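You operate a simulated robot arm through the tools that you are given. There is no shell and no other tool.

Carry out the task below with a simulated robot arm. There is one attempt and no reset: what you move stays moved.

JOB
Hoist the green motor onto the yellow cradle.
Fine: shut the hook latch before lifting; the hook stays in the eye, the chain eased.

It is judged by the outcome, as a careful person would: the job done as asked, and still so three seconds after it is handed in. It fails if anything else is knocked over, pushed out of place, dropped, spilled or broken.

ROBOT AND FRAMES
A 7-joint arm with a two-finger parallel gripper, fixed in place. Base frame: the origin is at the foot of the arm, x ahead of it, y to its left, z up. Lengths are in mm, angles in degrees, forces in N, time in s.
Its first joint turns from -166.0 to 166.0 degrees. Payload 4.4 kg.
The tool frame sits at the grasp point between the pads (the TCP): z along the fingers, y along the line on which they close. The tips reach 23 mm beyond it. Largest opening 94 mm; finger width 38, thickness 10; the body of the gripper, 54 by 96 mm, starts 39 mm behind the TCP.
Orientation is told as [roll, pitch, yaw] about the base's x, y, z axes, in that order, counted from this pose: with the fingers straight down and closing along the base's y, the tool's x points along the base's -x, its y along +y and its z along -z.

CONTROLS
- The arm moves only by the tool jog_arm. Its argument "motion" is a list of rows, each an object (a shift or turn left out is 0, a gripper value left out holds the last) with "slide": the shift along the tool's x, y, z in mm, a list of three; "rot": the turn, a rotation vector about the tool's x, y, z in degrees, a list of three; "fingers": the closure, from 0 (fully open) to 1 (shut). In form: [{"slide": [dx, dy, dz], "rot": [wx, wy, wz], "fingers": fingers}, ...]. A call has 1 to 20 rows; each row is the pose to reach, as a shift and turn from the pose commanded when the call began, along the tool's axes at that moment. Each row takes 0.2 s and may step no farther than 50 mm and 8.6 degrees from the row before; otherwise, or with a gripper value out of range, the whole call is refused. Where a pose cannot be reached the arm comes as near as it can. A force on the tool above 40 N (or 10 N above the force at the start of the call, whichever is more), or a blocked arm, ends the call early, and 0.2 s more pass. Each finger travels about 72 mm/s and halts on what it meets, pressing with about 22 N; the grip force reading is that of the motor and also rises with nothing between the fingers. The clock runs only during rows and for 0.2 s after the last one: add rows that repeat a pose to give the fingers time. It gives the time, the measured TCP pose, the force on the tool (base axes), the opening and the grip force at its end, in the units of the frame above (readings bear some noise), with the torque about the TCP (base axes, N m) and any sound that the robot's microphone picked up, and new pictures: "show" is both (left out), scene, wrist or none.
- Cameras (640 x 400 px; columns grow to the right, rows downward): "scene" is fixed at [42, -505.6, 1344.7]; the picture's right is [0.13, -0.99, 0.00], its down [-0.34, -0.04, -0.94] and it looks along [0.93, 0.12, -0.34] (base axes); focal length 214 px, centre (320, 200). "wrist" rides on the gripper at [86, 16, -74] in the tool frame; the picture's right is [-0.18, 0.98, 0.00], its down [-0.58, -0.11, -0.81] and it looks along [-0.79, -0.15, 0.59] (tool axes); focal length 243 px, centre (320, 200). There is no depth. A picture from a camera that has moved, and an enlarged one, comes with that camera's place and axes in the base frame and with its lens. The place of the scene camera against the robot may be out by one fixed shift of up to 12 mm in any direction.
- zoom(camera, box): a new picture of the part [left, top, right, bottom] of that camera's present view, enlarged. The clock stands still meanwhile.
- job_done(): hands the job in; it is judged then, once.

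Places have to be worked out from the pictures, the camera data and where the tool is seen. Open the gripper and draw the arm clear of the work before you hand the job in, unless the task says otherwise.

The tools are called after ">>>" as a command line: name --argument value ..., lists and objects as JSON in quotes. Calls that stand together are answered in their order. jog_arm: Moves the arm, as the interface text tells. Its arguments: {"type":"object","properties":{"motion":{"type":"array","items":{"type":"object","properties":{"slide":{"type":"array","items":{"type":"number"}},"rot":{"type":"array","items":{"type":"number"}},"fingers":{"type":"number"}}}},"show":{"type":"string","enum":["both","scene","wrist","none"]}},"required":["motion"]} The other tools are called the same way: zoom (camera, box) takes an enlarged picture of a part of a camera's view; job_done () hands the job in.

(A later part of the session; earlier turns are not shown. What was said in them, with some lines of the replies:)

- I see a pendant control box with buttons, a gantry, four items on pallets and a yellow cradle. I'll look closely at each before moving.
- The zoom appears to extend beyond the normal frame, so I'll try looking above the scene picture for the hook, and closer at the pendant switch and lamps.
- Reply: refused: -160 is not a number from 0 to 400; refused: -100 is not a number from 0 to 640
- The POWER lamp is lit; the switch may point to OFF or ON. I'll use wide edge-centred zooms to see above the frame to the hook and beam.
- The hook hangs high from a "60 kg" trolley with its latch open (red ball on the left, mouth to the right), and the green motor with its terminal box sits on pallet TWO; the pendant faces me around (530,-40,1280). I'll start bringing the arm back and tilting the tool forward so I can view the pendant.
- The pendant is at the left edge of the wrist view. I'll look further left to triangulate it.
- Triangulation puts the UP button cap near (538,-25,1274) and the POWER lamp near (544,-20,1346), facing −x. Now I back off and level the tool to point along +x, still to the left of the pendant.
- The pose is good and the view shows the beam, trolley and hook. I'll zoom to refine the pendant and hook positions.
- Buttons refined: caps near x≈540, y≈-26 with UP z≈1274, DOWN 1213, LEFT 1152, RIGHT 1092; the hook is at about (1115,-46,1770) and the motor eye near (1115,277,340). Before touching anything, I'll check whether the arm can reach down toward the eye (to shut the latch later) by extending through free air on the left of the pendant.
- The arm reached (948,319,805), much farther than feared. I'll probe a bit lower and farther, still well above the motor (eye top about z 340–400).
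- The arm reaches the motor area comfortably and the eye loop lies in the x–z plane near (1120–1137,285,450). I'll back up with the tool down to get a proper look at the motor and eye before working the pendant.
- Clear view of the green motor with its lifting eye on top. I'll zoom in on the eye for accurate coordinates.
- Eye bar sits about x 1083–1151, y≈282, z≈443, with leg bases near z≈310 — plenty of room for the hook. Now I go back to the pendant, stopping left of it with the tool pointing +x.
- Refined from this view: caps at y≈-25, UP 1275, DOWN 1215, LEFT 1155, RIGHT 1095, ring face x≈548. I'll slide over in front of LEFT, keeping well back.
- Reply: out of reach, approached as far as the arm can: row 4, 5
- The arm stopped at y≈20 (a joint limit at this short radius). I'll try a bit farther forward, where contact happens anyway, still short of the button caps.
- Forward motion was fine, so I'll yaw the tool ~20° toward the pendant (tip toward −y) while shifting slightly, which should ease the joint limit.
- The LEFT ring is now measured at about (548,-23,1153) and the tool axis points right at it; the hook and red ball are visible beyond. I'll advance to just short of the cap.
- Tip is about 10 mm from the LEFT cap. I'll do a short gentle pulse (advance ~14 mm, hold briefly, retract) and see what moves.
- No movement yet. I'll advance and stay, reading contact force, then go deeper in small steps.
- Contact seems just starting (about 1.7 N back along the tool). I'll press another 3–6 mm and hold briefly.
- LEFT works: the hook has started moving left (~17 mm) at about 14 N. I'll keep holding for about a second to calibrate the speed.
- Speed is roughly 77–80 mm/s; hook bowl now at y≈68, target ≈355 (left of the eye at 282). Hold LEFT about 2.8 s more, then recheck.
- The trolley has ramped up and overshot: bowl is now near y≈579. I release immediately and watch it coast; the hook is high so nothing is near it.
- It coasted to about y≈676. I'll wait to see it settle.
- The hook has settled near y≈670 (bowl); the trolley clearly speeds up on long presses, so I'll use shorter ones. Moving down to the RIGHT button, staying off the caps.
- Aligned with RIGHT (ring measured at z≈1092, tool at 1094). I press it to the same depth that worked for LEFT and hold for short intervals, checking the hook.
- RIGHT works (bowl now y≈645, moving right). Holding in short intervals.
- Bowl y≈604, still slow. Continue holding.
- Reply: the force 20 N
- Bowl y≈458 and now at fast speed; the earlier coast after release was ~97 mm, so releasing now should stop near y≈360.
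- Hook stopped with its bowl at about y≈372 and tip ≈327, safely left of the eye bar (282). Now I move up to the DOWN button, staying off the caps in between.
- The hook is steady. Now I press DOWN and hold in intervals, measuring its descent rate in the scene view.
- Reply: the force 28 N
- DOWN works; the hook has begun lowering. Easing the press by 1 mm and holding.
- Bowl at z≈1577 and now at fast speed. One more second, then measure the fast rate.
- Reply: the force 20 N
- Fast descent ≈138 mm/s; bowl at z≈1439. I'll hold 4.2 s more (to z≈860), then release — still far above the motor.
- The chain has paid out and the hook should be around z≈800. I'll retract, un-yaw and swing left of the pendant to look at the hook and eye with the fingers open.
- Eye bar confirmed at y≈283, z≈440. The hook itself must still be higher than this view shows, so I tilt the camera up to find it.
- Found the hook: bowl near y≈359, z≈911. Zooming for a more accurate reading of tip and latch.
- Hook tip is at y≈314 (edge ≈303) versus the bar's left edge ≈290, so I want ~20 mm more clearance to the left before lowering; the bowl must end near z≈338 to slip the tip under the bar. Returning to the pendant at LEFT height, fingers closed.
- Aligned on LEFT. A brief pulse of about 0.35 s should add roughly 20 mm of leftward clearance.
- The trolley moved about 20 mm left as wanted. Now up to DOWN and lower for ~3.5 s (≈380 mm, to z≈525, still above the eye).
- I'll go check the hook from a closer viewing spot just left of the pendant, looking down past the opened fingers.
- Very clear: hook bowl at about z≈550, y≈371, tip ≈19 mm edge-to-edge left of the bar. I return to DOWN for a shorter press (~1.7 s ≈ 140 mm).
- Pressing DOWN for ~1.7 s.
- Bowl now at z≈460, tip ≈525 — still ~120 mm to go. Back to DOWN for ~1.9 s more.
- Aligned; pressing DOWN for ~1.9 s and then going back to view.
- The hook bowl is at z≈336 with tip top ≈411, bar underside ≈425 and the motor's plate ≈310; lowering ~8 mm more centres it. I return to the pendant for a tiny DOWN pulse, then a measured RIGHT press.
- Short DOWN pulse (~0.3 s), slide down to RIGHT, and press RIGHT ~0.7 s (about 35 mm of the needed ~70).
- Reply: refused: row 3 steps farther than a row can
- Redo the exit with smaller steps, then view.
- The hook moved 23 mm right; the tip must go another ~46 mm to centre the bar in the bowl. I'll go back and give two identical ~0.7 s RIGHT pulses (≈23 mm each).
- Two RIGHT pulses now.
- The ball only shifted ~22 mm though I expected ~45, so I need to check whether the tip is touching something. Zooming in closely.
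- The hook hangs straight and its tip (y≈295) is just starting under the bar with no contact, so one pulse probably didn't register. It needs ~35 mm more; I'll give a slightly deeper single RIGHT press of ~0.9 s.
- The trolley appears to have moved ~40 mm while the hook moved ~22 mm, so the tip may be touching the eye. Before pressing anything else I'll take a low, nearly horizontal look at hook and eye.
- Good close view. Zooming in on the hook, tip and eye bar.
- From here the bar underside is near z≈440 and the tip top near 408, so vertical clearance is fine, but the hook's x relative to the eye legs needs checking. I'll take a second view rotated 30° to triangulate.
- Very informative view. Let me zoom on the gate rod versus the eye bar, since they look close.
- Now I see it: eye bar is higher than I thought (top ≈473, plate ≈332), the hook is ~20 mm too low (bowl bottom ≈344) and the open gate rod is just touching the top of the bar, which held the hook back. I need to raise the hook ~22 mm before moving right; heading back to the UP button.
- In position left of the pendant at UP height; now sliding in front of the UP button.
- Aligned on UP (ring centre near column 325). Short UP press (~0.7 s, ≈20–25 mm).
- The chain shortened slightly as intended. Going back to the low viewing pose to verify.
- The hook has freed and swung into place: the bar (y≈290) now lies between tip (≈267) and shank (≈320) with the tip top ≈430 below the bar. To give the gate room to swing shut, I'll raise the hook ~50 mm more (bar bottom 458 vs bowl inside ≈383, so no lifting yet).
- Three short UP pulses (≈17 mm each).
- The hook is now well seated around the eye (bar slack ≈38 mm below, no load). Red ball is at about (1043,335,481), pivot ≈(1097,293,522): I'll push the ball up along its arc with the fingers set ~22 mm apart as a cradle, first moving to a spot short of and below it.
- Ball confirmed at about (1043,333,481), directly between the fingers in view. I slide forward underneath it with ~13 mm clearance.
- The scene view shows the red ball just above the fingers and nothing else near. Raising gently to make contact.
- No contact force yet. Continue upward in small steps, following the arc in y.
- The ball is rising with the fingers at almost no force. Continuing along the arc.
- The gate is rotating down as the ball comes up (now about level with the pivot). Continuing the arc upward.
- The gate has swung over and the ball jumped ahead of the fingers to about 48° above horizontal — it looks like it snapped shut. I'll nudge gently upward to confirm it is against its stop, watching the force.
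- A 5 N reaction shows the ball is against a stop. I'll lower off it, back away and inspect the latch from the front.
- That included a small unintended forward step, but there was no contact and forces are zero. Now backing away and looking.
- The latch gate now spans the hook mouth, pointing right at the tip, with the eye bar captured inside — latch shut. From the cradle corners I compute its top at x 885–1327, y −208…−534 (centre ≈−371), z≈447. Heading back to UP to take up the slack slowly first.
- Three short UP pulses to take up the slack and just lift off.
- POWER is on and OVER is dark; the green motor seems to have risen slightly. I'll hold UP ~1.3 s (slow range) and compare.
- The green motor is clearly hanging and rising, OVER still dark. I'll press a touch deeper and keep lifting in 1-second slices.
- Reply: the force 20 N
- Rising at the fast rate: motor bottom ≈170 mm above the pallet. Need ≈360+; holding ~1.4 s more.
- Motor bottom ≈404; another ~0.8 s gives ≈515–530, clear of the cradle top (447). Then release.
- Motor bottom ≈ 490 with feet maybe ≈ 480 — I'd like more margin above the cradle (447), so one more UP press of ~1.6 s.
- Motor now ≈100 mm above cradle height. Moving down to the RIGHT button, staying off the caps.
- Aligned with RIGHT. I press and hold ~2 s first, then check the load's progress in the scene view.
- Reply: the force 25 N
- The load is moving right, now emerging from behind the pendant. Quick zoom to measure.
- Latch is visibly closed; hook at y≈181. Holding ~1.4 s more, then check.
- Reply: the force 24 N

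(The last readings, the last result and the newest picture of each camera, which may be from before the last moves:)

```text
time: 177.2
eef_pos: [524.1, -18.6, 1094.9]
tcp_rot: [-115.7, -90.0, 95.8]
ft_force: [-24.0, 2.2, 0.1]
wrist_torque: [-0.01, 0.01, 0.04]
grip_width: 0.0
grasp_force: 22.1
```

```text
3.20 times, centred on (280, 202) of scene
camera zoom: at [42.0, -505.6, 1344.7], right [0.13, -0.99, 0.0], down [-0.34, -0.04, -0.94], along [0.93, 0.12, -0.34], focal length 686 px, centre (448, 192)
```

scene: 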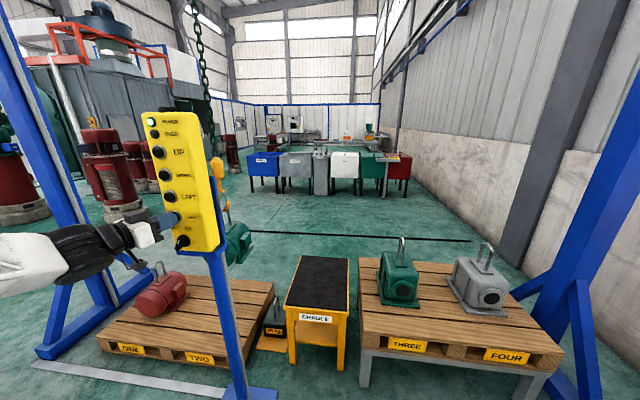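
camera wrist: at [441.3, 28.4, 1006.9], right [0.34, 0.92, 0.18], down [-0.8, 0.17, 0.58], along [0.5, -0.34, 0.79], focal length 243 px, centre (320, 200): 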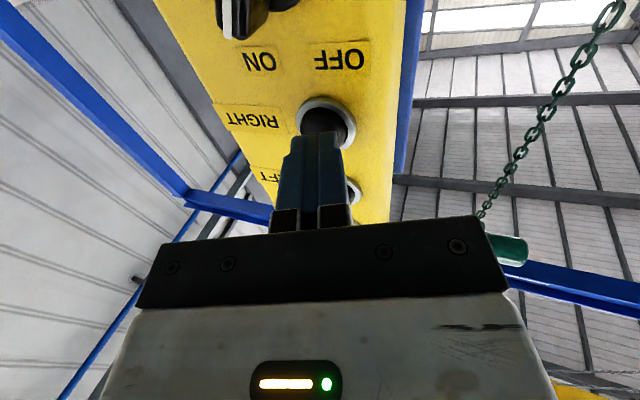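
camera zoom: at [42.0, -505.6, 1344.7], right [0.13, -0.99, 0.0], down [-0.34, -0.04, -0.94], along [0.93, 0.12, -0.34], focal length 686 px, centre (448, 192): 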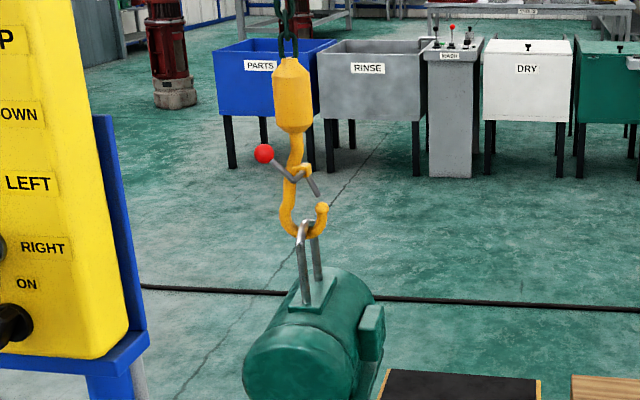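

Clear view: motor hanging level, latch shut, eye bar at y≈-118. I'll hold 0.6 s more and release; with coast it should stop near y≈-335.

>>> jog_arm --motion '[{"slide": [0, 0, 0]}, {"slide": [0, 0, 0]}, {"slide": [0, 0, 0]}, {"slide": [0, 0, -16]}, {"slide": [0, 0, -20]}, {"slide": [0, 0, -20]}, {"slide": [0, 0, -20]}]' --show "none"

>>> zoom --camera "scene" --box '[200, 140, 440, 290]'

```text
time: 178.8
eef_pos: [505.7, -11.3, 1093.9]
tcp_rot: [-107.5, -90.0, 87.4]
ft_force: [0.6, -0.2, -0.3]
wrist_torque: [-0.02, -0.02, 0.0]
grip_width: 0.1
grasp_force: 22.1
```

```text
2.67 times, centred on (320, 215) of scene
camera zoom: at [42.0, -505.6, 1344.7], right [0.13, -0.99, 0.0], down [-0.34, -0.04, -0.94], along [0.93, 0.12, -0.34], focal length 572 px, centre (320, 160)
```

zoom: 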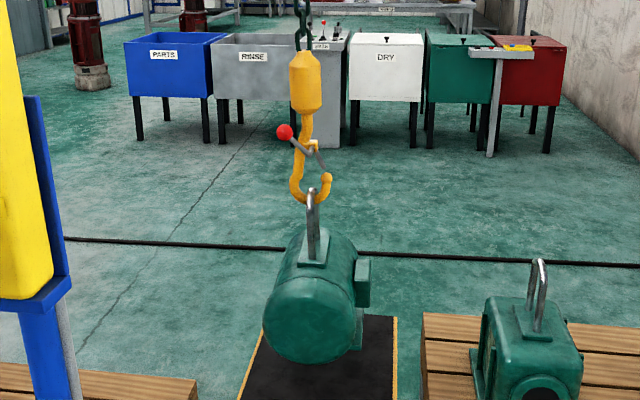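

It stopped around y≈-353, hanging over the cradle. I'll wait a moment for any sway to settle and recheck.

>>> jog_arm --motion '[{"slide": [0, 0, 0]}, {"slide": [0, 0, 0]}, {"slide": [0, 0, 0]}, {"slide": [0, 0, 0]}, {"slide": [0, 0, 0]}]' --show "none"

>>> zoom --camera "scene" --box '[200, 140, 440, 290]'

>>> jog_arm --motion '[{"slide": [0, 0, 0]}, {"slide": [0, 0, 0]}, {"slide": [0, 0, 0]}, {"slide": [0, 0, 0]}, {"slide": [0, 0, 0]}]' --show "none"

>>> zoom --camera "scene" --box '[200, 180, 440, 330]'

```text
time: 180.0
eef_pos: [506.1, -11.4, 1093.9]
tcp_rot: [-102.6, -90.0, 82.6]
ft_force: [0.2, -0.2, -0.2]
wrist_torque: [-0.01, 0.0, 0.01]
grip_width: 0.2
grasp_force: 21.8
```

```text
2.67 times, centred on (320, 215) of scene
camera zoom: at [42.0, -505.6, 1344.7], right [0.13, -0.99, 0.0], down [-0.34, -0.04, -0.94], along [0.93, 0.12, -0.34], focal length 572 px, centre (320, 160)
```

zoom: 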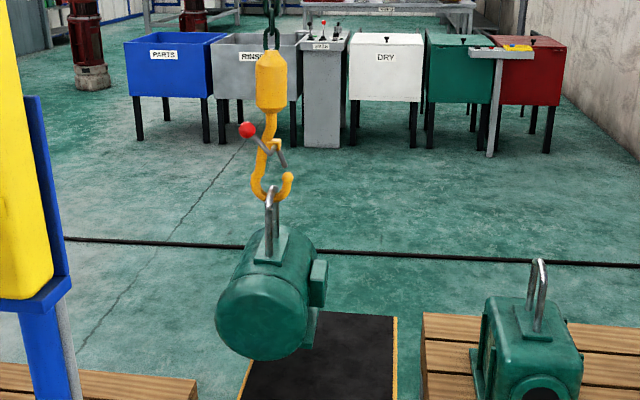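

```text
time: 181.2
eef_pos: [506.0, -11.8, 1094.2]
tcp_rot: [-102.9, -90.0, 82.9]
ft_force: [0.1, -0.5, 0.1]
wrist_torque: [0.02, 0.01, 0.0]
grip_width: 0.0
grasp_force: 22.2
```

```text
2.67 times, centred on (320, 255) of scene
camera zoom: at [42.0, -505.6, 1344.7], right [0.13, -0.99, 0.0], down [-0.34, -0.04, -0.94], along [0.93, 0.12, -0.34], focal length 572 px, centre (320, 53)
```

zoom: 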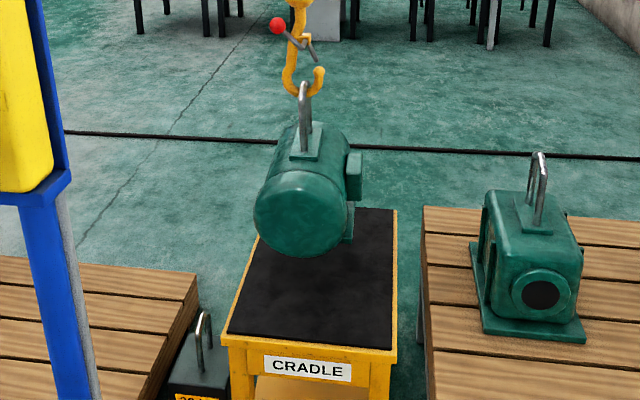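

The load is swinging gently (±~30 mm) about y≈-307. I'll wait ~4 s for it to damp before the final shift of ~60 mm.

>>> jog_arm --motion '[{"slide": [0, 0, 0]}, {"slide": [0, 0, 0]}, {"slide": [0, 0, 0]}, {"slide": [0, 0, 0]}, {"slide": [0, 0, 0]}, {"slide": [0, 0, 0]}, {"slide": [0, 0, 0]}, {"slide": [0, 0, 0]}, {"slide": [0, 0, 0]}, {"slide": [0, 0, 0]}, {"slide": [0, 0, 0]}, {"slide": [0, 0, 0]}, {"slide": [0, 0, 0]}, {"slide": [0, 0, 0]}, {"slide": [0, 0, 0]}, {"slide": [0, 0, 0]}, {"slide": [0, 0, 0]}, {"slide": [0, 0, 0]}, {"slide": [0, 0, 0]}, {"slide": [0, 0, 0]}]' --show "none"

>>> zoom --camera "scene" --box '[200, 180, 440, 330]'

>>> jog_arm --motion '[{"slide": [0, 0, 0]}, {"slide": [0, 0, 0]}, {"slide": [0, 0, 0]}, {"slide": [0, 0, 0]}, {"slide": [0, 0, 0]}]' --show "none"

>>> zoom --camera "scene" --box '[200, 180, 440, 330]'

```text
time: 185.4
eef_pos: [506.3, -11.1, 1094.1]
tcp_rot: [-102.8, -89.8, 82.9]
ft_force: [-0.2, 0.3, -0.2]
wrist_torque: [0.02, 0.01, -0.02]
grip_width: 0.1
grasp_force: 22.1
```

```text
2.67 times, centred on (320, 255) of scene
camera zoom: at [42.0, -505.6, 1344.7], right [0.13, -0.99, 0.0], down [-0.34, -0.04, -0.94], along [0.93, 0.12, -0.34], focal length 572 px, centre (320, 53)
```

zoom: 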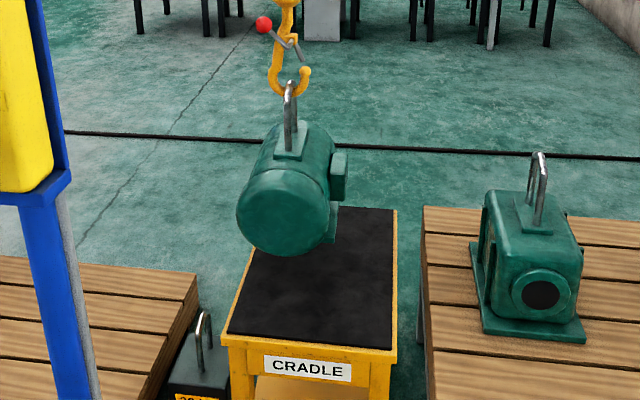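

```text
time: 186.6
eef_pos: [505.0, -11.4, 1093.4]
tcp_rot: [-101.9, -90.0, 81.8]
ft_force: [0.1, -0.5, 0.5]
wrist_torque: [0.05, -0.01, 0.0]
grip_width: 0.0
grasp_force: 21.9
```

```text
2.67 times, centred on (320, 255) of scene
camera zoom: at [42.0, -505.6, 1344.7], right [0.13, -0.99, 0.0], down [-0.34, -0.04, -0.94], along [0.93, 0.12, -0.34], focal length 572 px, centre (320, 53)
```

zoom: 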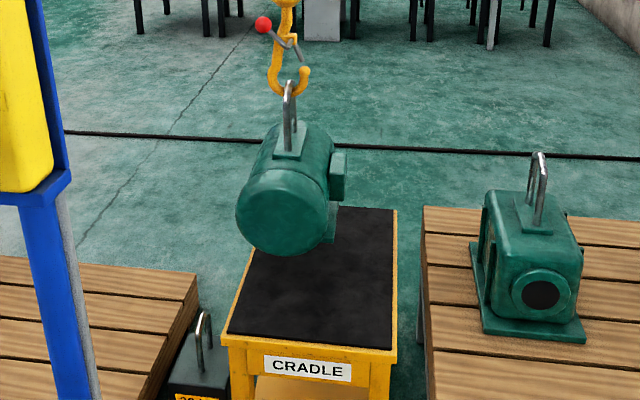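

Sway has died out; eye at y≈-302, cradle centre ≈-371. A single ~1.3 s slow RIGHT press should add ≈45–50 mm.

>>> jog_arm --motion '[{"slide": [0, 0, 12]}, {"slide": [0, 0, 20]}, {"slide": [0, 0, 20]}, {"slide": [0, 0, 20]}, {"slide": [0, 0, 20]}, {"slide": [0, 0, 20]}, {"slide": [0, 0, 20]}, {"slide": [0, 0, 20]}, {"slide": [0, 0, 4]}, {"slide": [0, 0, 0]}, {"slide": [0, 0, 0]}, {"slide": [0, 0, 0]}, {"slide": [0, 0, 0]}, {"slide": [0, 0, 0]}, {"slide": [0, 0, 0]}, {"slide": [0, 0, 0]}, {"slide": [0, 0, 0]}, {"slide": [0, 0, 0]}, {"slide": [0, 0, 0]}, {"slide": [0, 0, 0]}]' --show "none"

>>> zoom --camera "scene" --box '[200, 180, 440, 330]'

>>> jog_arm --motion '[{"slide": [0, 0, 0]}, {"slide": [0, 0, 0]}, {"slide": [0, 0, 0]}, {"slide": [0, 0, 0]}, {"slide": [0, 0, 0]}, {"slide": [0, 0, 0]}, {"slide": [0, 0, 0]}, {"slide": [0, 0, 0]}, {"slide": [0, 0, 0]}, {"slide": [0, 0, 0]}, {"slide": [0, 0, 0]}, {"slide": [0, 0, 0]}]' --show "none"

>>> zoom --camera "scene" --box '[200, 180, 440, 330]'

```text
time: 190.8
eef_pos: [506.1, -10.8, 1094.0]
tcp_rot: [-101.6, -89.9, 81.6]
ft_force: [0.6, -0.5, -0.7]
wrist_torque: [0.0, -0.02, -0.02]
grip_width: 0.0
grasp_force: 21.7
```

```text
2.67 times, centred on (320, 255) of scene
camera zoom: at [42.0, -505.6, 1344.7], right [0.13, -0.99, 0.0], down [-0.34, -0.04, -0.94], along [0.93, 0.12, -0.34], focal length 572 px, centre (320, 53)
```

zoom: 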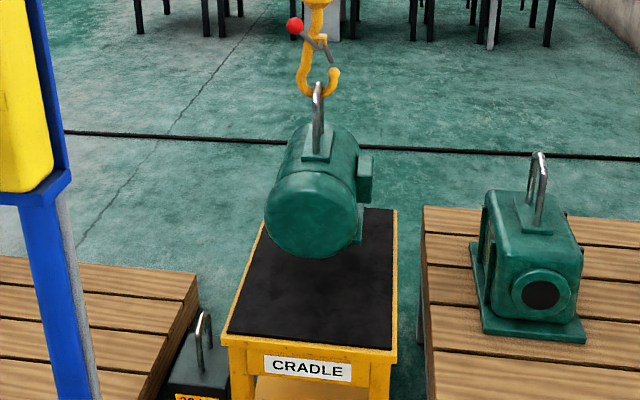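

```text
time: 193.4
eef_pos: [506.2, -11.2, 1094.5]
tcp_rot: [-99.3, -90.1, 79.3]
ft_force: [-0.3, 0.6, 0.5]
wrist_torque: [-0.01, 0.03, 0.01]
grip_width: 0.0
grasp_force: 21.9
```

```text
2.67 times, centred on (320, 255) of scene
camera zoom: at [42.0, -505.6, 1344.7], right [0.13, -0.99, 0.0], down [-0.34, -0.04, -0.94], along [0.93, 0.12, -0.34], focal length 572 px, centre (320, 53)
```

zoom: 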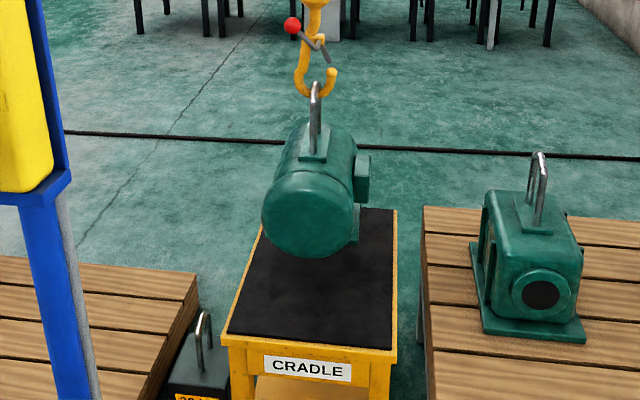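

Motor eye is at y≈-359, nicely over the cradle (−208…−534), about 95 mm above it by my estimate. Moving to the DOWN button for slow lowering.

>>> jog_arm --motion '[{"slide": [0, 0, -8]}, {"slide": [-40, 0, -8]}, {"slide": [-80, 0, -8]}, {"slide": [-120, 0, -8]}, {"slide": [-120, 0, -1]}, {"slide": [-120, 0, -1]}]' --show "wrist"

>>> jog_arm --motion '[{"slide": [0, 0, 12]}, {"slide": [0, 0, 20]}, {"slide": [0, 0, 20]}, {"slide": [0, 0, 20]}, {"slide": [0, 0, 20]}, {"slide": [0, 0, 20]}, {"slide": [0, 0, 20]}, {"slide": [0, 0, 4]}, {"slide": [0, 0, 0]}]' --show "none"

>>> zoom --camera "scene" --box '[200, 180, 440, 330]'

```text
time: 194.8
eef_pos: [505.8, -10.3, 1215.2]
tcp_rot: [-96.3, -90.1, 76.3]
ft_force: [0.0, 0.3, 0.6]
wrist_torque: [-0.02, -0.03, 0.01]
grip_width: 0.1
grasp_force: 22.0
camera wrist: at [440.9, 30.0, 1128.3], right [0.34, 0.92, 0.18], down [-0.79, 0.17, 0.58], along [0.51, -0.34, 0.79], focal length 243 px, centre (320, 200)
```

wrist: 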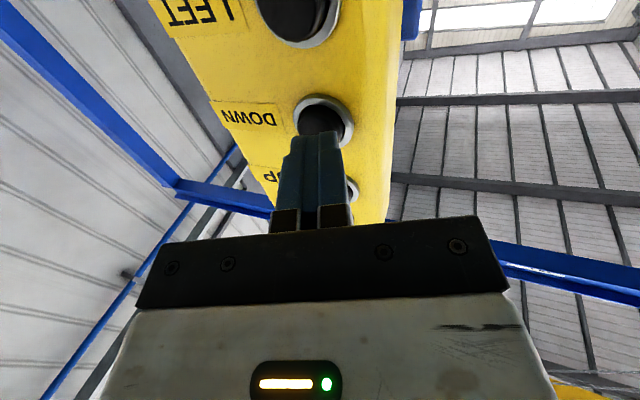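

```text
time: 196.8
eef_pos: [505.0, -11.3, 1214.1]
tcp_rot: [-100.9, -90.0, 81.0]
ft_force: [0.5, -0.3, 0.6]
wrist_torque: [-0.01, -0.02, -0.04]
grip_width: 0.0
grasp_force: 22.2
```

```text
2.67 times, centred on (320, 255) of scene
camera zoom: at [42.0, -505.6, 1344.7], right [0.13, -0.99, 0.0], down [-0.34, -0.04, -0.94], along [0.93, 0.12, -0.34], focal length 572 px, centre (320, 53)
```

zoom: 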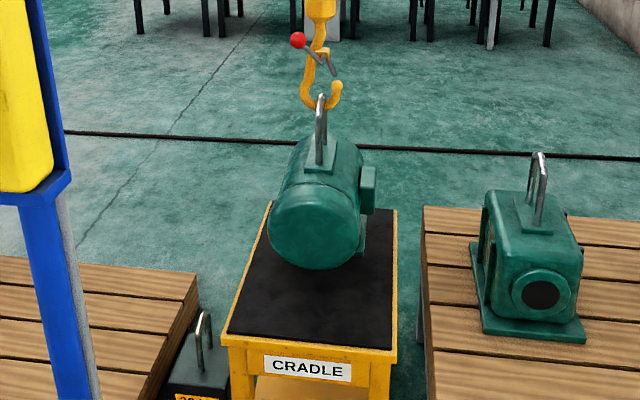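

It dropped ~26 mm, staying centred. Two more such slow presses.

>>> jog_arm --motion '[{"slide": [0, 0, 12]}, {"slide": [0, 0, 20]}, {"slide": [0, 0, 20]}, {"slide": [0, 0, 20]}, {"slide": [0, 0, 20]}, {"slide": [0, 0, 20]}, {"slide": [0, 0, 20]}, {"slide": [0, 0, 4]}, {"slide": [0, 0, 4]}, {"slide": [0, 0, 12]}, {"slide": [0, 0, 20]}, {"slide": [0, 0, 20]}, {"slide": [0, 0, 20]}, {"slide": [0, 0, 20]}, {"slide": [0, 0, 20]}, {"slide": [0, 0, 4]}, {"slide": [0, 0, 0]}, {"slide": [0, 0, 0]}]' --show "none"

>>> zoom --camera "scene" --box '[200, 180, 440, 330]'

```text
time: 200.6
eef_pos: [505.4, -10.6, 1215.3]
tcp_rot: [-99.1, -90.0, 79.1]
ft_force: [1.0, -0.1, -0.7]
wrist_torque: [0.01, -0.04, 0.01]
grip_width: 0.0
grasp_force: 21.8
```

```text
2.67 times, centred on (320, 255) of scene
camera zoom: at [42.0, -505.6, 1344.7], right [0.13, -0.99, 0.0], down [-0.34, -0.04, -0.94], along [0.93, 0.12, -0.34], focal length 572 px, centre (320, 53)
```

zoom: 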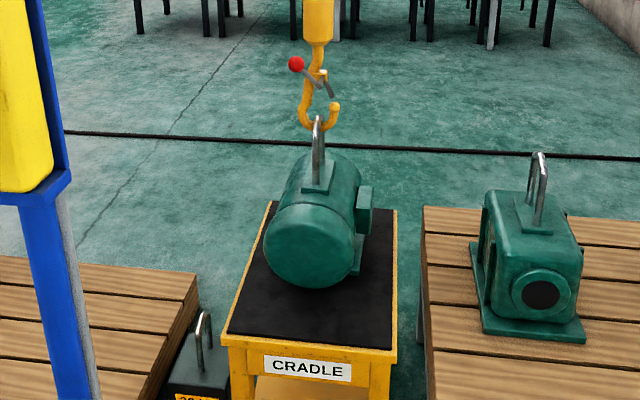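

Dropped ~43 mm more; should be ~25 mm above the cradle. Zooming on the feet.

>>> zoom --camera "scene" --box '[285, 220, 365, 270]'

>>> zoom --camera "scene" --box '[285, 185, 365, 235]'

```text
8.00 times, centred on (325, 245) of scene
camera zoom: at [42.0, -505.6, 1344.7], right [0.13, -0.99, 0.0], down [-0.34, -0.04, -0.94], along [0.93, 0.12, -0.34], focal length 1716 px, centre (280, -160)
```

zoom: 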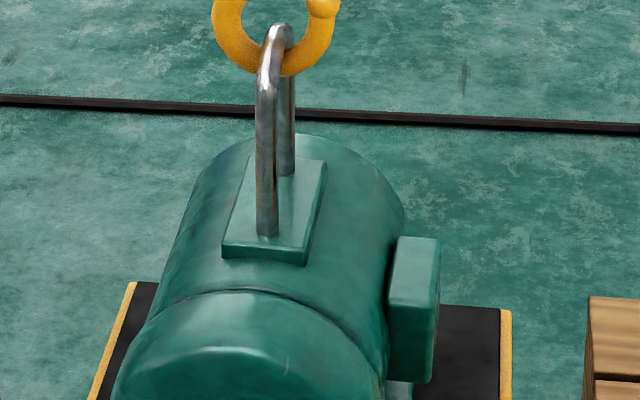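

```text
8.00 times, centred on (325, 210) of scene
camera zoom: at [42.0, -505.6, 1344.7], right [0.13, -0.99, 0.0], down [-0.34, -0.04, -0.94], along [0.93, 0.12, -0.34], focal length 1716 px, centre (280, 120)
```

zoom: 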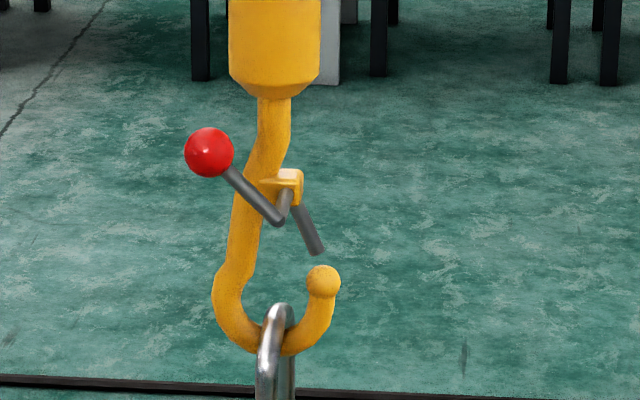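

The latch is shut and the load is seated in the bowl. Continue with shorter DOWN pulses toward touchdown.

>>> jog_arm --motion '[{"slide": [0, 0, 12]}, {"slide": [0, 0, 20]}, {"slide": [0, 0, 20]}, {"slide": [0, 0, 20]}, {"slide": [0, 0, 20]}, {"slide": [0, 0, 4]}, {"slide": [0, 0, 0]}, {"slide": [0, 0, 0]}]' --show "none"

>>> zoom --camera "scene" --box '[285, 210, 365, 260]'

>>> zoom --camera "scene" --box '[285, 250, 365, 300]'

```text
time: 202.4
eef_pos: [504.2, -10.3, 1214.3]
tcp_rot: [-107.3, -90.0, 87.2]
ft_force: [-0.4, 0.0, 0.1]
wrist_torque: [-0.05, 0.01, 0.02]
grip_width: 0.0
grasp_force: 22.0
```

```text
8.00 times, centred on (325, 235) of scene
camera zoom: at [42.0, -505.6, 1344.7], right [0.13, -0.99, 0.0], down [-0.34, -0.04, -0.94], along [0.93, 0.12, -0.34], focal length 1716 px, centre (280, -80)
```

zoom: 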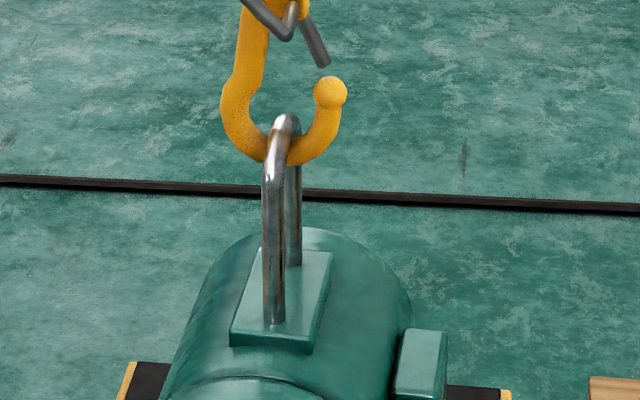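

```text
8.00 times, centred on (325, 275) of scene
camera zoom: at [42.0, -505.6, 1344.7], right [0.13, -0.99, 0.0], down [-0.34, -0.04, -0.94], along [0.93, 0.12, -0.34], focal length 1716 px, centre (280, -400)
```

zoom: 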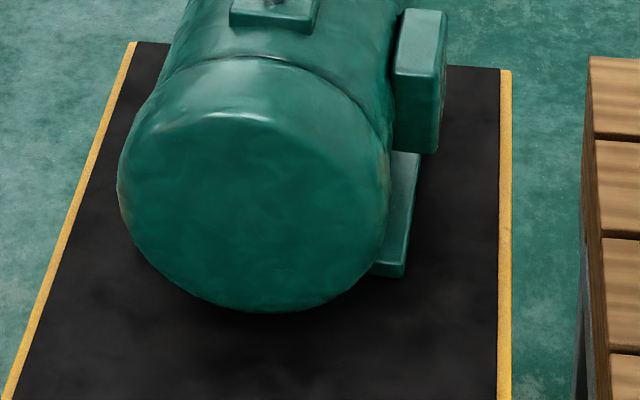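

Still hanging (eye and hook dropped equally, ~7 mm). Two more short pulses.

>>> jog_arm --motion '[{"slide": [0, 0, 12]}, {"slide": [0, 0, 20.5]}, {"slide": [0, 0, 20.5]}, {"slide": [0, 0, 20.5]}, {"slide": [0, 0, 20.5]}, {"slide": [0, 0, 4]}, {"slide": [0, 0, 4]}, {"slide": [0, 0, 12]}, {"slide": [0, 0, 20.5]}, {"slide": [0, 0, 20.5]}, {"slide": [0, 0, 20.5]}, {"slide": [0, 0, 20.5]}, {"slide": [0, 0, 4]}, {"slide": [0, 0, 0]}, {"slide": [0, 0, 0]}]' --show "none"

>>> zoom --camera "scene" --box '[285, 210, 365, 260]'

>>> zoom --camera "scene" --box '[285, 250, 365, 300]'

```text
time: 205.6
eef_pos: [505.4, -10.7, 1215.0]
tcp_rot: [-99.0, -90.0, 79.2]
ft_force: [0.0, 0.3, 0.6]
wrist_torque: [0.03, -0.03, -0.01]
grip_width: 0.3
grasp_force: 22.2
```

```text
8.00 times, centred on (325, 235) of scene
camera zoom: at [42.0, -505.6, 1344.7], right [0.13, -0.99, 0.0], down [-0.34, -0.04, -0.94], along [0.93, 0.12, -0.34], focal length 1716 px, centre (280, -80)
```

zoom: 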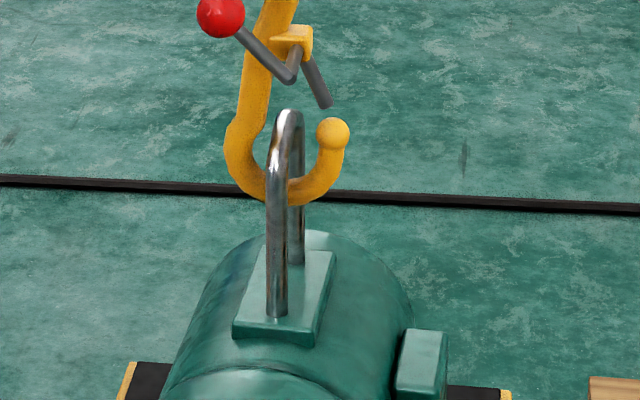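

```text
8.00 times, centred on (325, 275) of scene
camera zoom: at [42.0, -505.6, 1344.7], right [0.13, -0.99, 0.0], down [-0.34, -0.04, -0.94], along [0.93, 0.12, -0.34], focal length 1716 px, centre (280, -400)
```

zoom: 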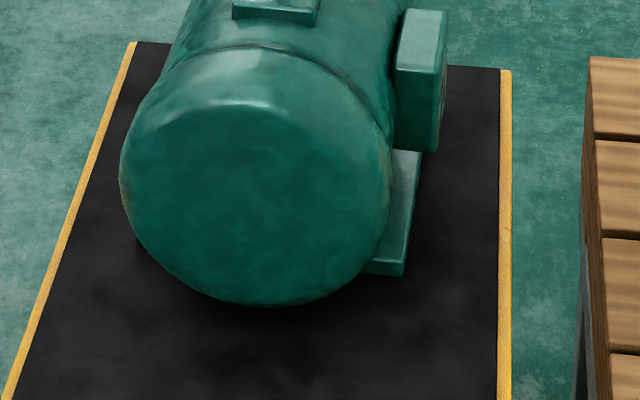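

The motor is now resting on the cradle: the hook dropped ~28 mm relative to the eye, so the bar is free of the bowl — load off the chain, latch shut, hook still in the eye. I'll retract the arm from the pendant and recheck.

>>> jog_arm --motion '[{"slide": [3, 25, -33], "rot": [-5, 0, 0]}, {"slide": [7, 60, -65], "rot": [-10, 0, 0]}, {"slide": [10, 92, -98], "rot": [-15, 0, 0]}, {"slide": [14, 123, -130], "rot": [-20, 0, 0]}, {"slide": [14, 123, -130], "rot": [-20, 0, 0], "fingers": 0}, {"slide": [14, 123, -130], "rot": [-20, 0, 0], "fingers": 0}]' --show "scene"

>>> zoom --camera "scene" --box '[240, 150, 400, 250]'

>>> zoom --camera "scene" --box '[220, 0, 400, 112]'

>>> zoom --camera "scene" --box '[130, 100, 210, 150]'

```text
time: 207.0
eef_pos: [425.6, 150.5, 1199.0]
tcp_rot: [-82.9, -90.0, 82.9]
ft_force: [0.5, 0.4, 0.1]
wrist_torque: [-0.02, -0.02, -0.01]
grip_width: 82.4
grasp_force: 0.0
```

scene: 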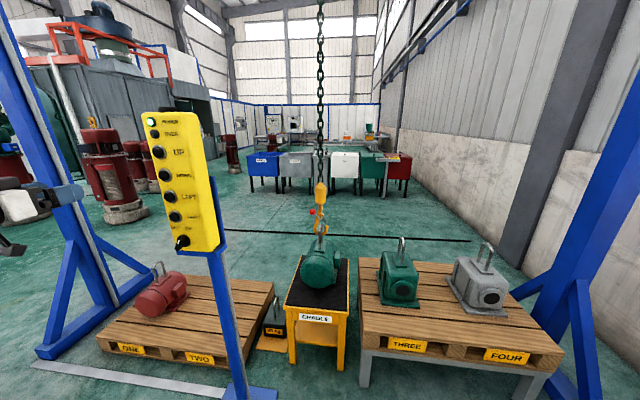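

```text
4.00 times, centred on (320, 200) of scene
camera zoom: at [42.0, -505.6, 1344.7], right [0.13, -0.99, 0.0], down [-0.34, -0.04, -0.94], along [0.93, 0.12, -0.34], focal length 858 px, centre (320, 200)
```

zoom: 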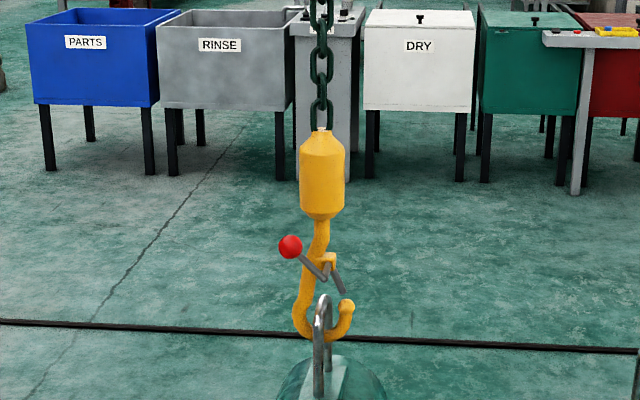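

```text
3.56 times, centred on (310, 56) of scene
camera zoom: at [42.0, -505.6, 1344.7], right [0.13, -0.99, 0.0], down [-0.34, -0.04, -0.94], along [0.93, 0.12, -0.34], focal length 763 px, centre (356, 712)
```

zoom: 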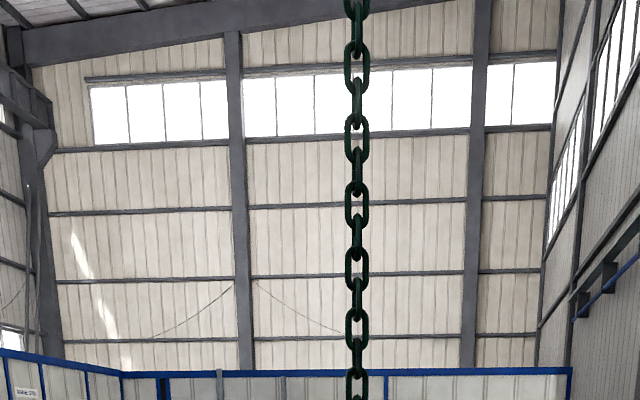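

```text
8.00 times, centred on (170, 125) of scene
camera zoom: at [42.0, -505.6, 1344.7], right [0.13, -0.99, 0.0], down [-0.34, -0.04, -0.94], along [0.93, 0.12, -0.34], focal length 1716 px, centre (1520, 800)
```

zoom: 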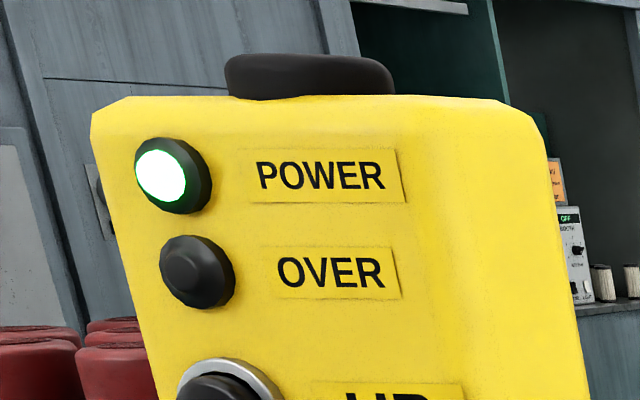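

All looks right: OVER dark, chain straight with the load off, bar free inside the latched hook. I'll draw the arm fully clear to the left and take a final look.

>>> jog_arm --motion '[{"slide": [-14, 23, 0], "rot": [0, 8.2, 0], "fingers": 0}, {"slide": [-27, 45, 20], "rot": [0, 16.4, 0]}, {"slide": [-41, 68, 42], "rot": [0, 24.5, 0]}, {"slide": [-55, 91, 64], "rot": [0, 32.7, 0]}, {"slide": [-68, 114, 86], "rot": [0, 40.9, 0]}, {"slide": [-82, 136, 108], "rot": [0, 49.1, 0]}, {"slide": [-95, 159, 130], "rot": [0, 57.3, 0]}, {"slide": [-109, 182, 150], "rot": [0, 65.5, 0]}, {"slide": [-123, 205, 170], "rot": [0, 73.6, 0]}, {"slide": [-136, 227, 185], "rot": [0, 81.8, 0]}, {"slide": [-150, 250, 200], "rot": [0, 90, 0]}, {"slide": [-150, 250, 200], "rot": [0, 90, 0]}]' --show "both"

>>> zoom --camera "scene" --box '[260, 200, 380, 275]'

>>> zoom --camera "scene" --box '[90, 230, 390, 380]'

>>> zoom --camera "wrist" --box '[0, 0, 1, 400]'

```text
time: 209.6
eef_pos: [625.2, 401.2, 1349.1]
tcp_rot: [0.0, 0.1, 0.0]
ft_force: [0.3, -0.5, 0.6]
wrist_torque: [0.03, 0.02, 0.0]
grip_width: 94.0
grasp_force: 0.0
camera wrist: at [539.3, 416.8, 1424.8], right [0.18, 0.98, 0.0], down [0.58, -0.11, 0.81], along [0.79, -0.15, -0.59], focal length 243 px, centre (320, 200)
```

scene: 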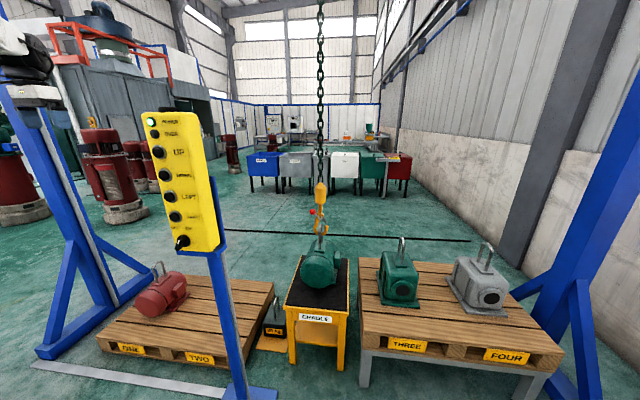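
wrist: 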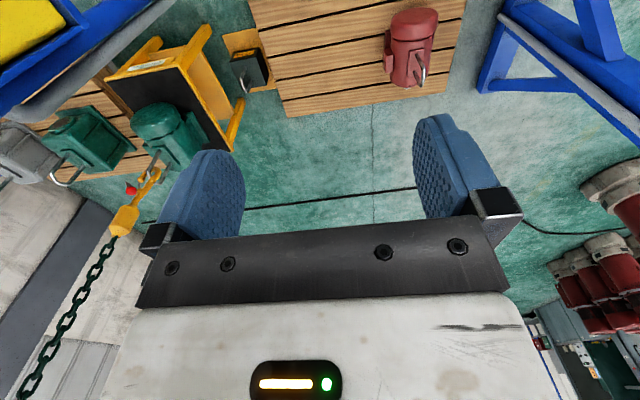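

```text
5.33 times, centred on (320, 238) of scene
camera zoom: at [42.0, -505.6, 1344.7], right [0.13, -0.99, 0.0], down [-0.34, -0.04, -0.94], along [0.93, 0.12, -0.34], focal length 1144 px, centre (320, 0)
```

zoom: 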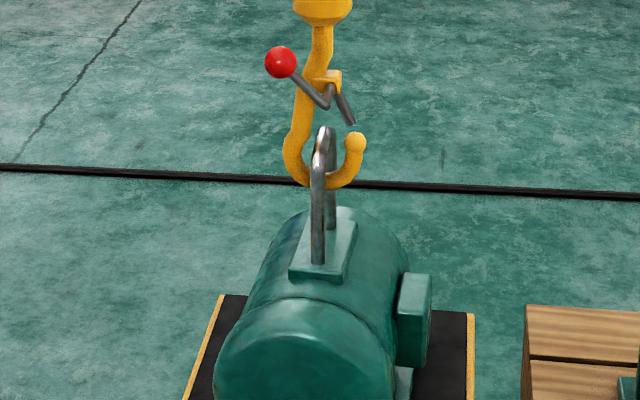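

```text
2.13 times, centred on (240, 305) of scene
camera zoom: at [42.0, -505.6, 1344.7], right [0.13, -0.99, 0.0], down [-0.34, -0.04, -0.94], along [0.93, 0.12, -0.34], focal length 458 px, centre (491, -24)
```

zoom: 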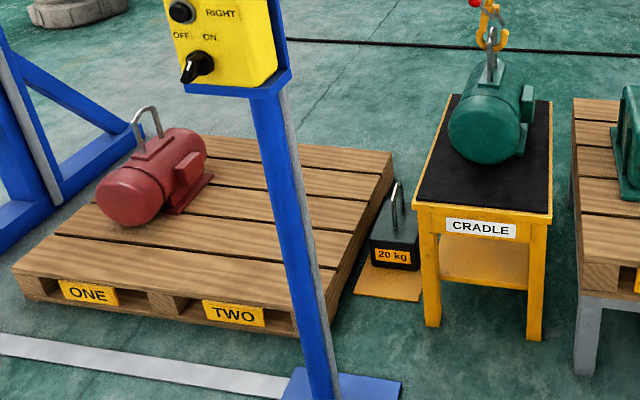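

```text
1.00 times, centred on (0, 200) of wrist (not enlarged: the box is as wide or as high as the picture)
camera zoom: at [539.3, 416.8, 1424.8], right [0.18, 0.98, 0.0], down [0.58, -0.11, 0.81], along [0.79, -0.15, -0.59], focal length 243 px, centre (640, 200)
```

zoom: 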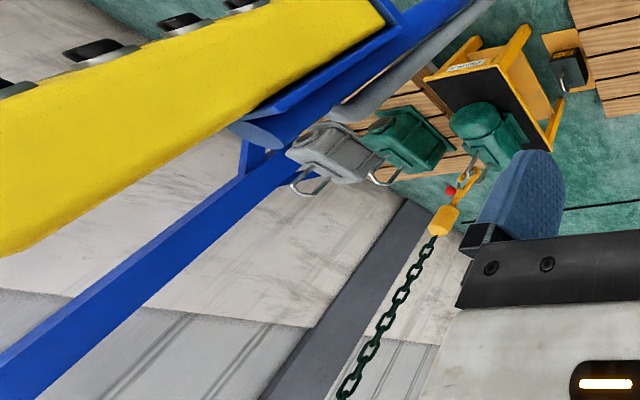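

The motor sits on the cradle, well inside its edges. The hook is latched in the eye with the bar off the bowl, so the chain carries no load. The red motor, the 20 kg weight and the gearboxes are where they started, and the arm is clear with its gripper open. I'm handing the job in.

>>> job_done

```text
The job is handed in.
```

The green motor from pallet TWO is on the yellow cradle. It sits well inside the edges, with the load off the chain.

- **Latch:** I shut it before lifting. The gate closed across the hook mouth and the lever was against its stop. It stayed shut through the lift and set-down.
- **Hook:** it is still in the motor's eye. After touchdown I lowered it about 28 mm more, so the eye bar is clear of the hook's bowl and the chain holds only the hook.
- **Surroundings:** the red motor, the 20 kg weight, and the THREE and FOUR units look unmoved. The OVER lamp was dark at every check. The arm is clear of the work with the gripper open.

While I was hooking on, the open gate briefly rested on top of the eye bar. I raised the hook slightly to free it before going further.
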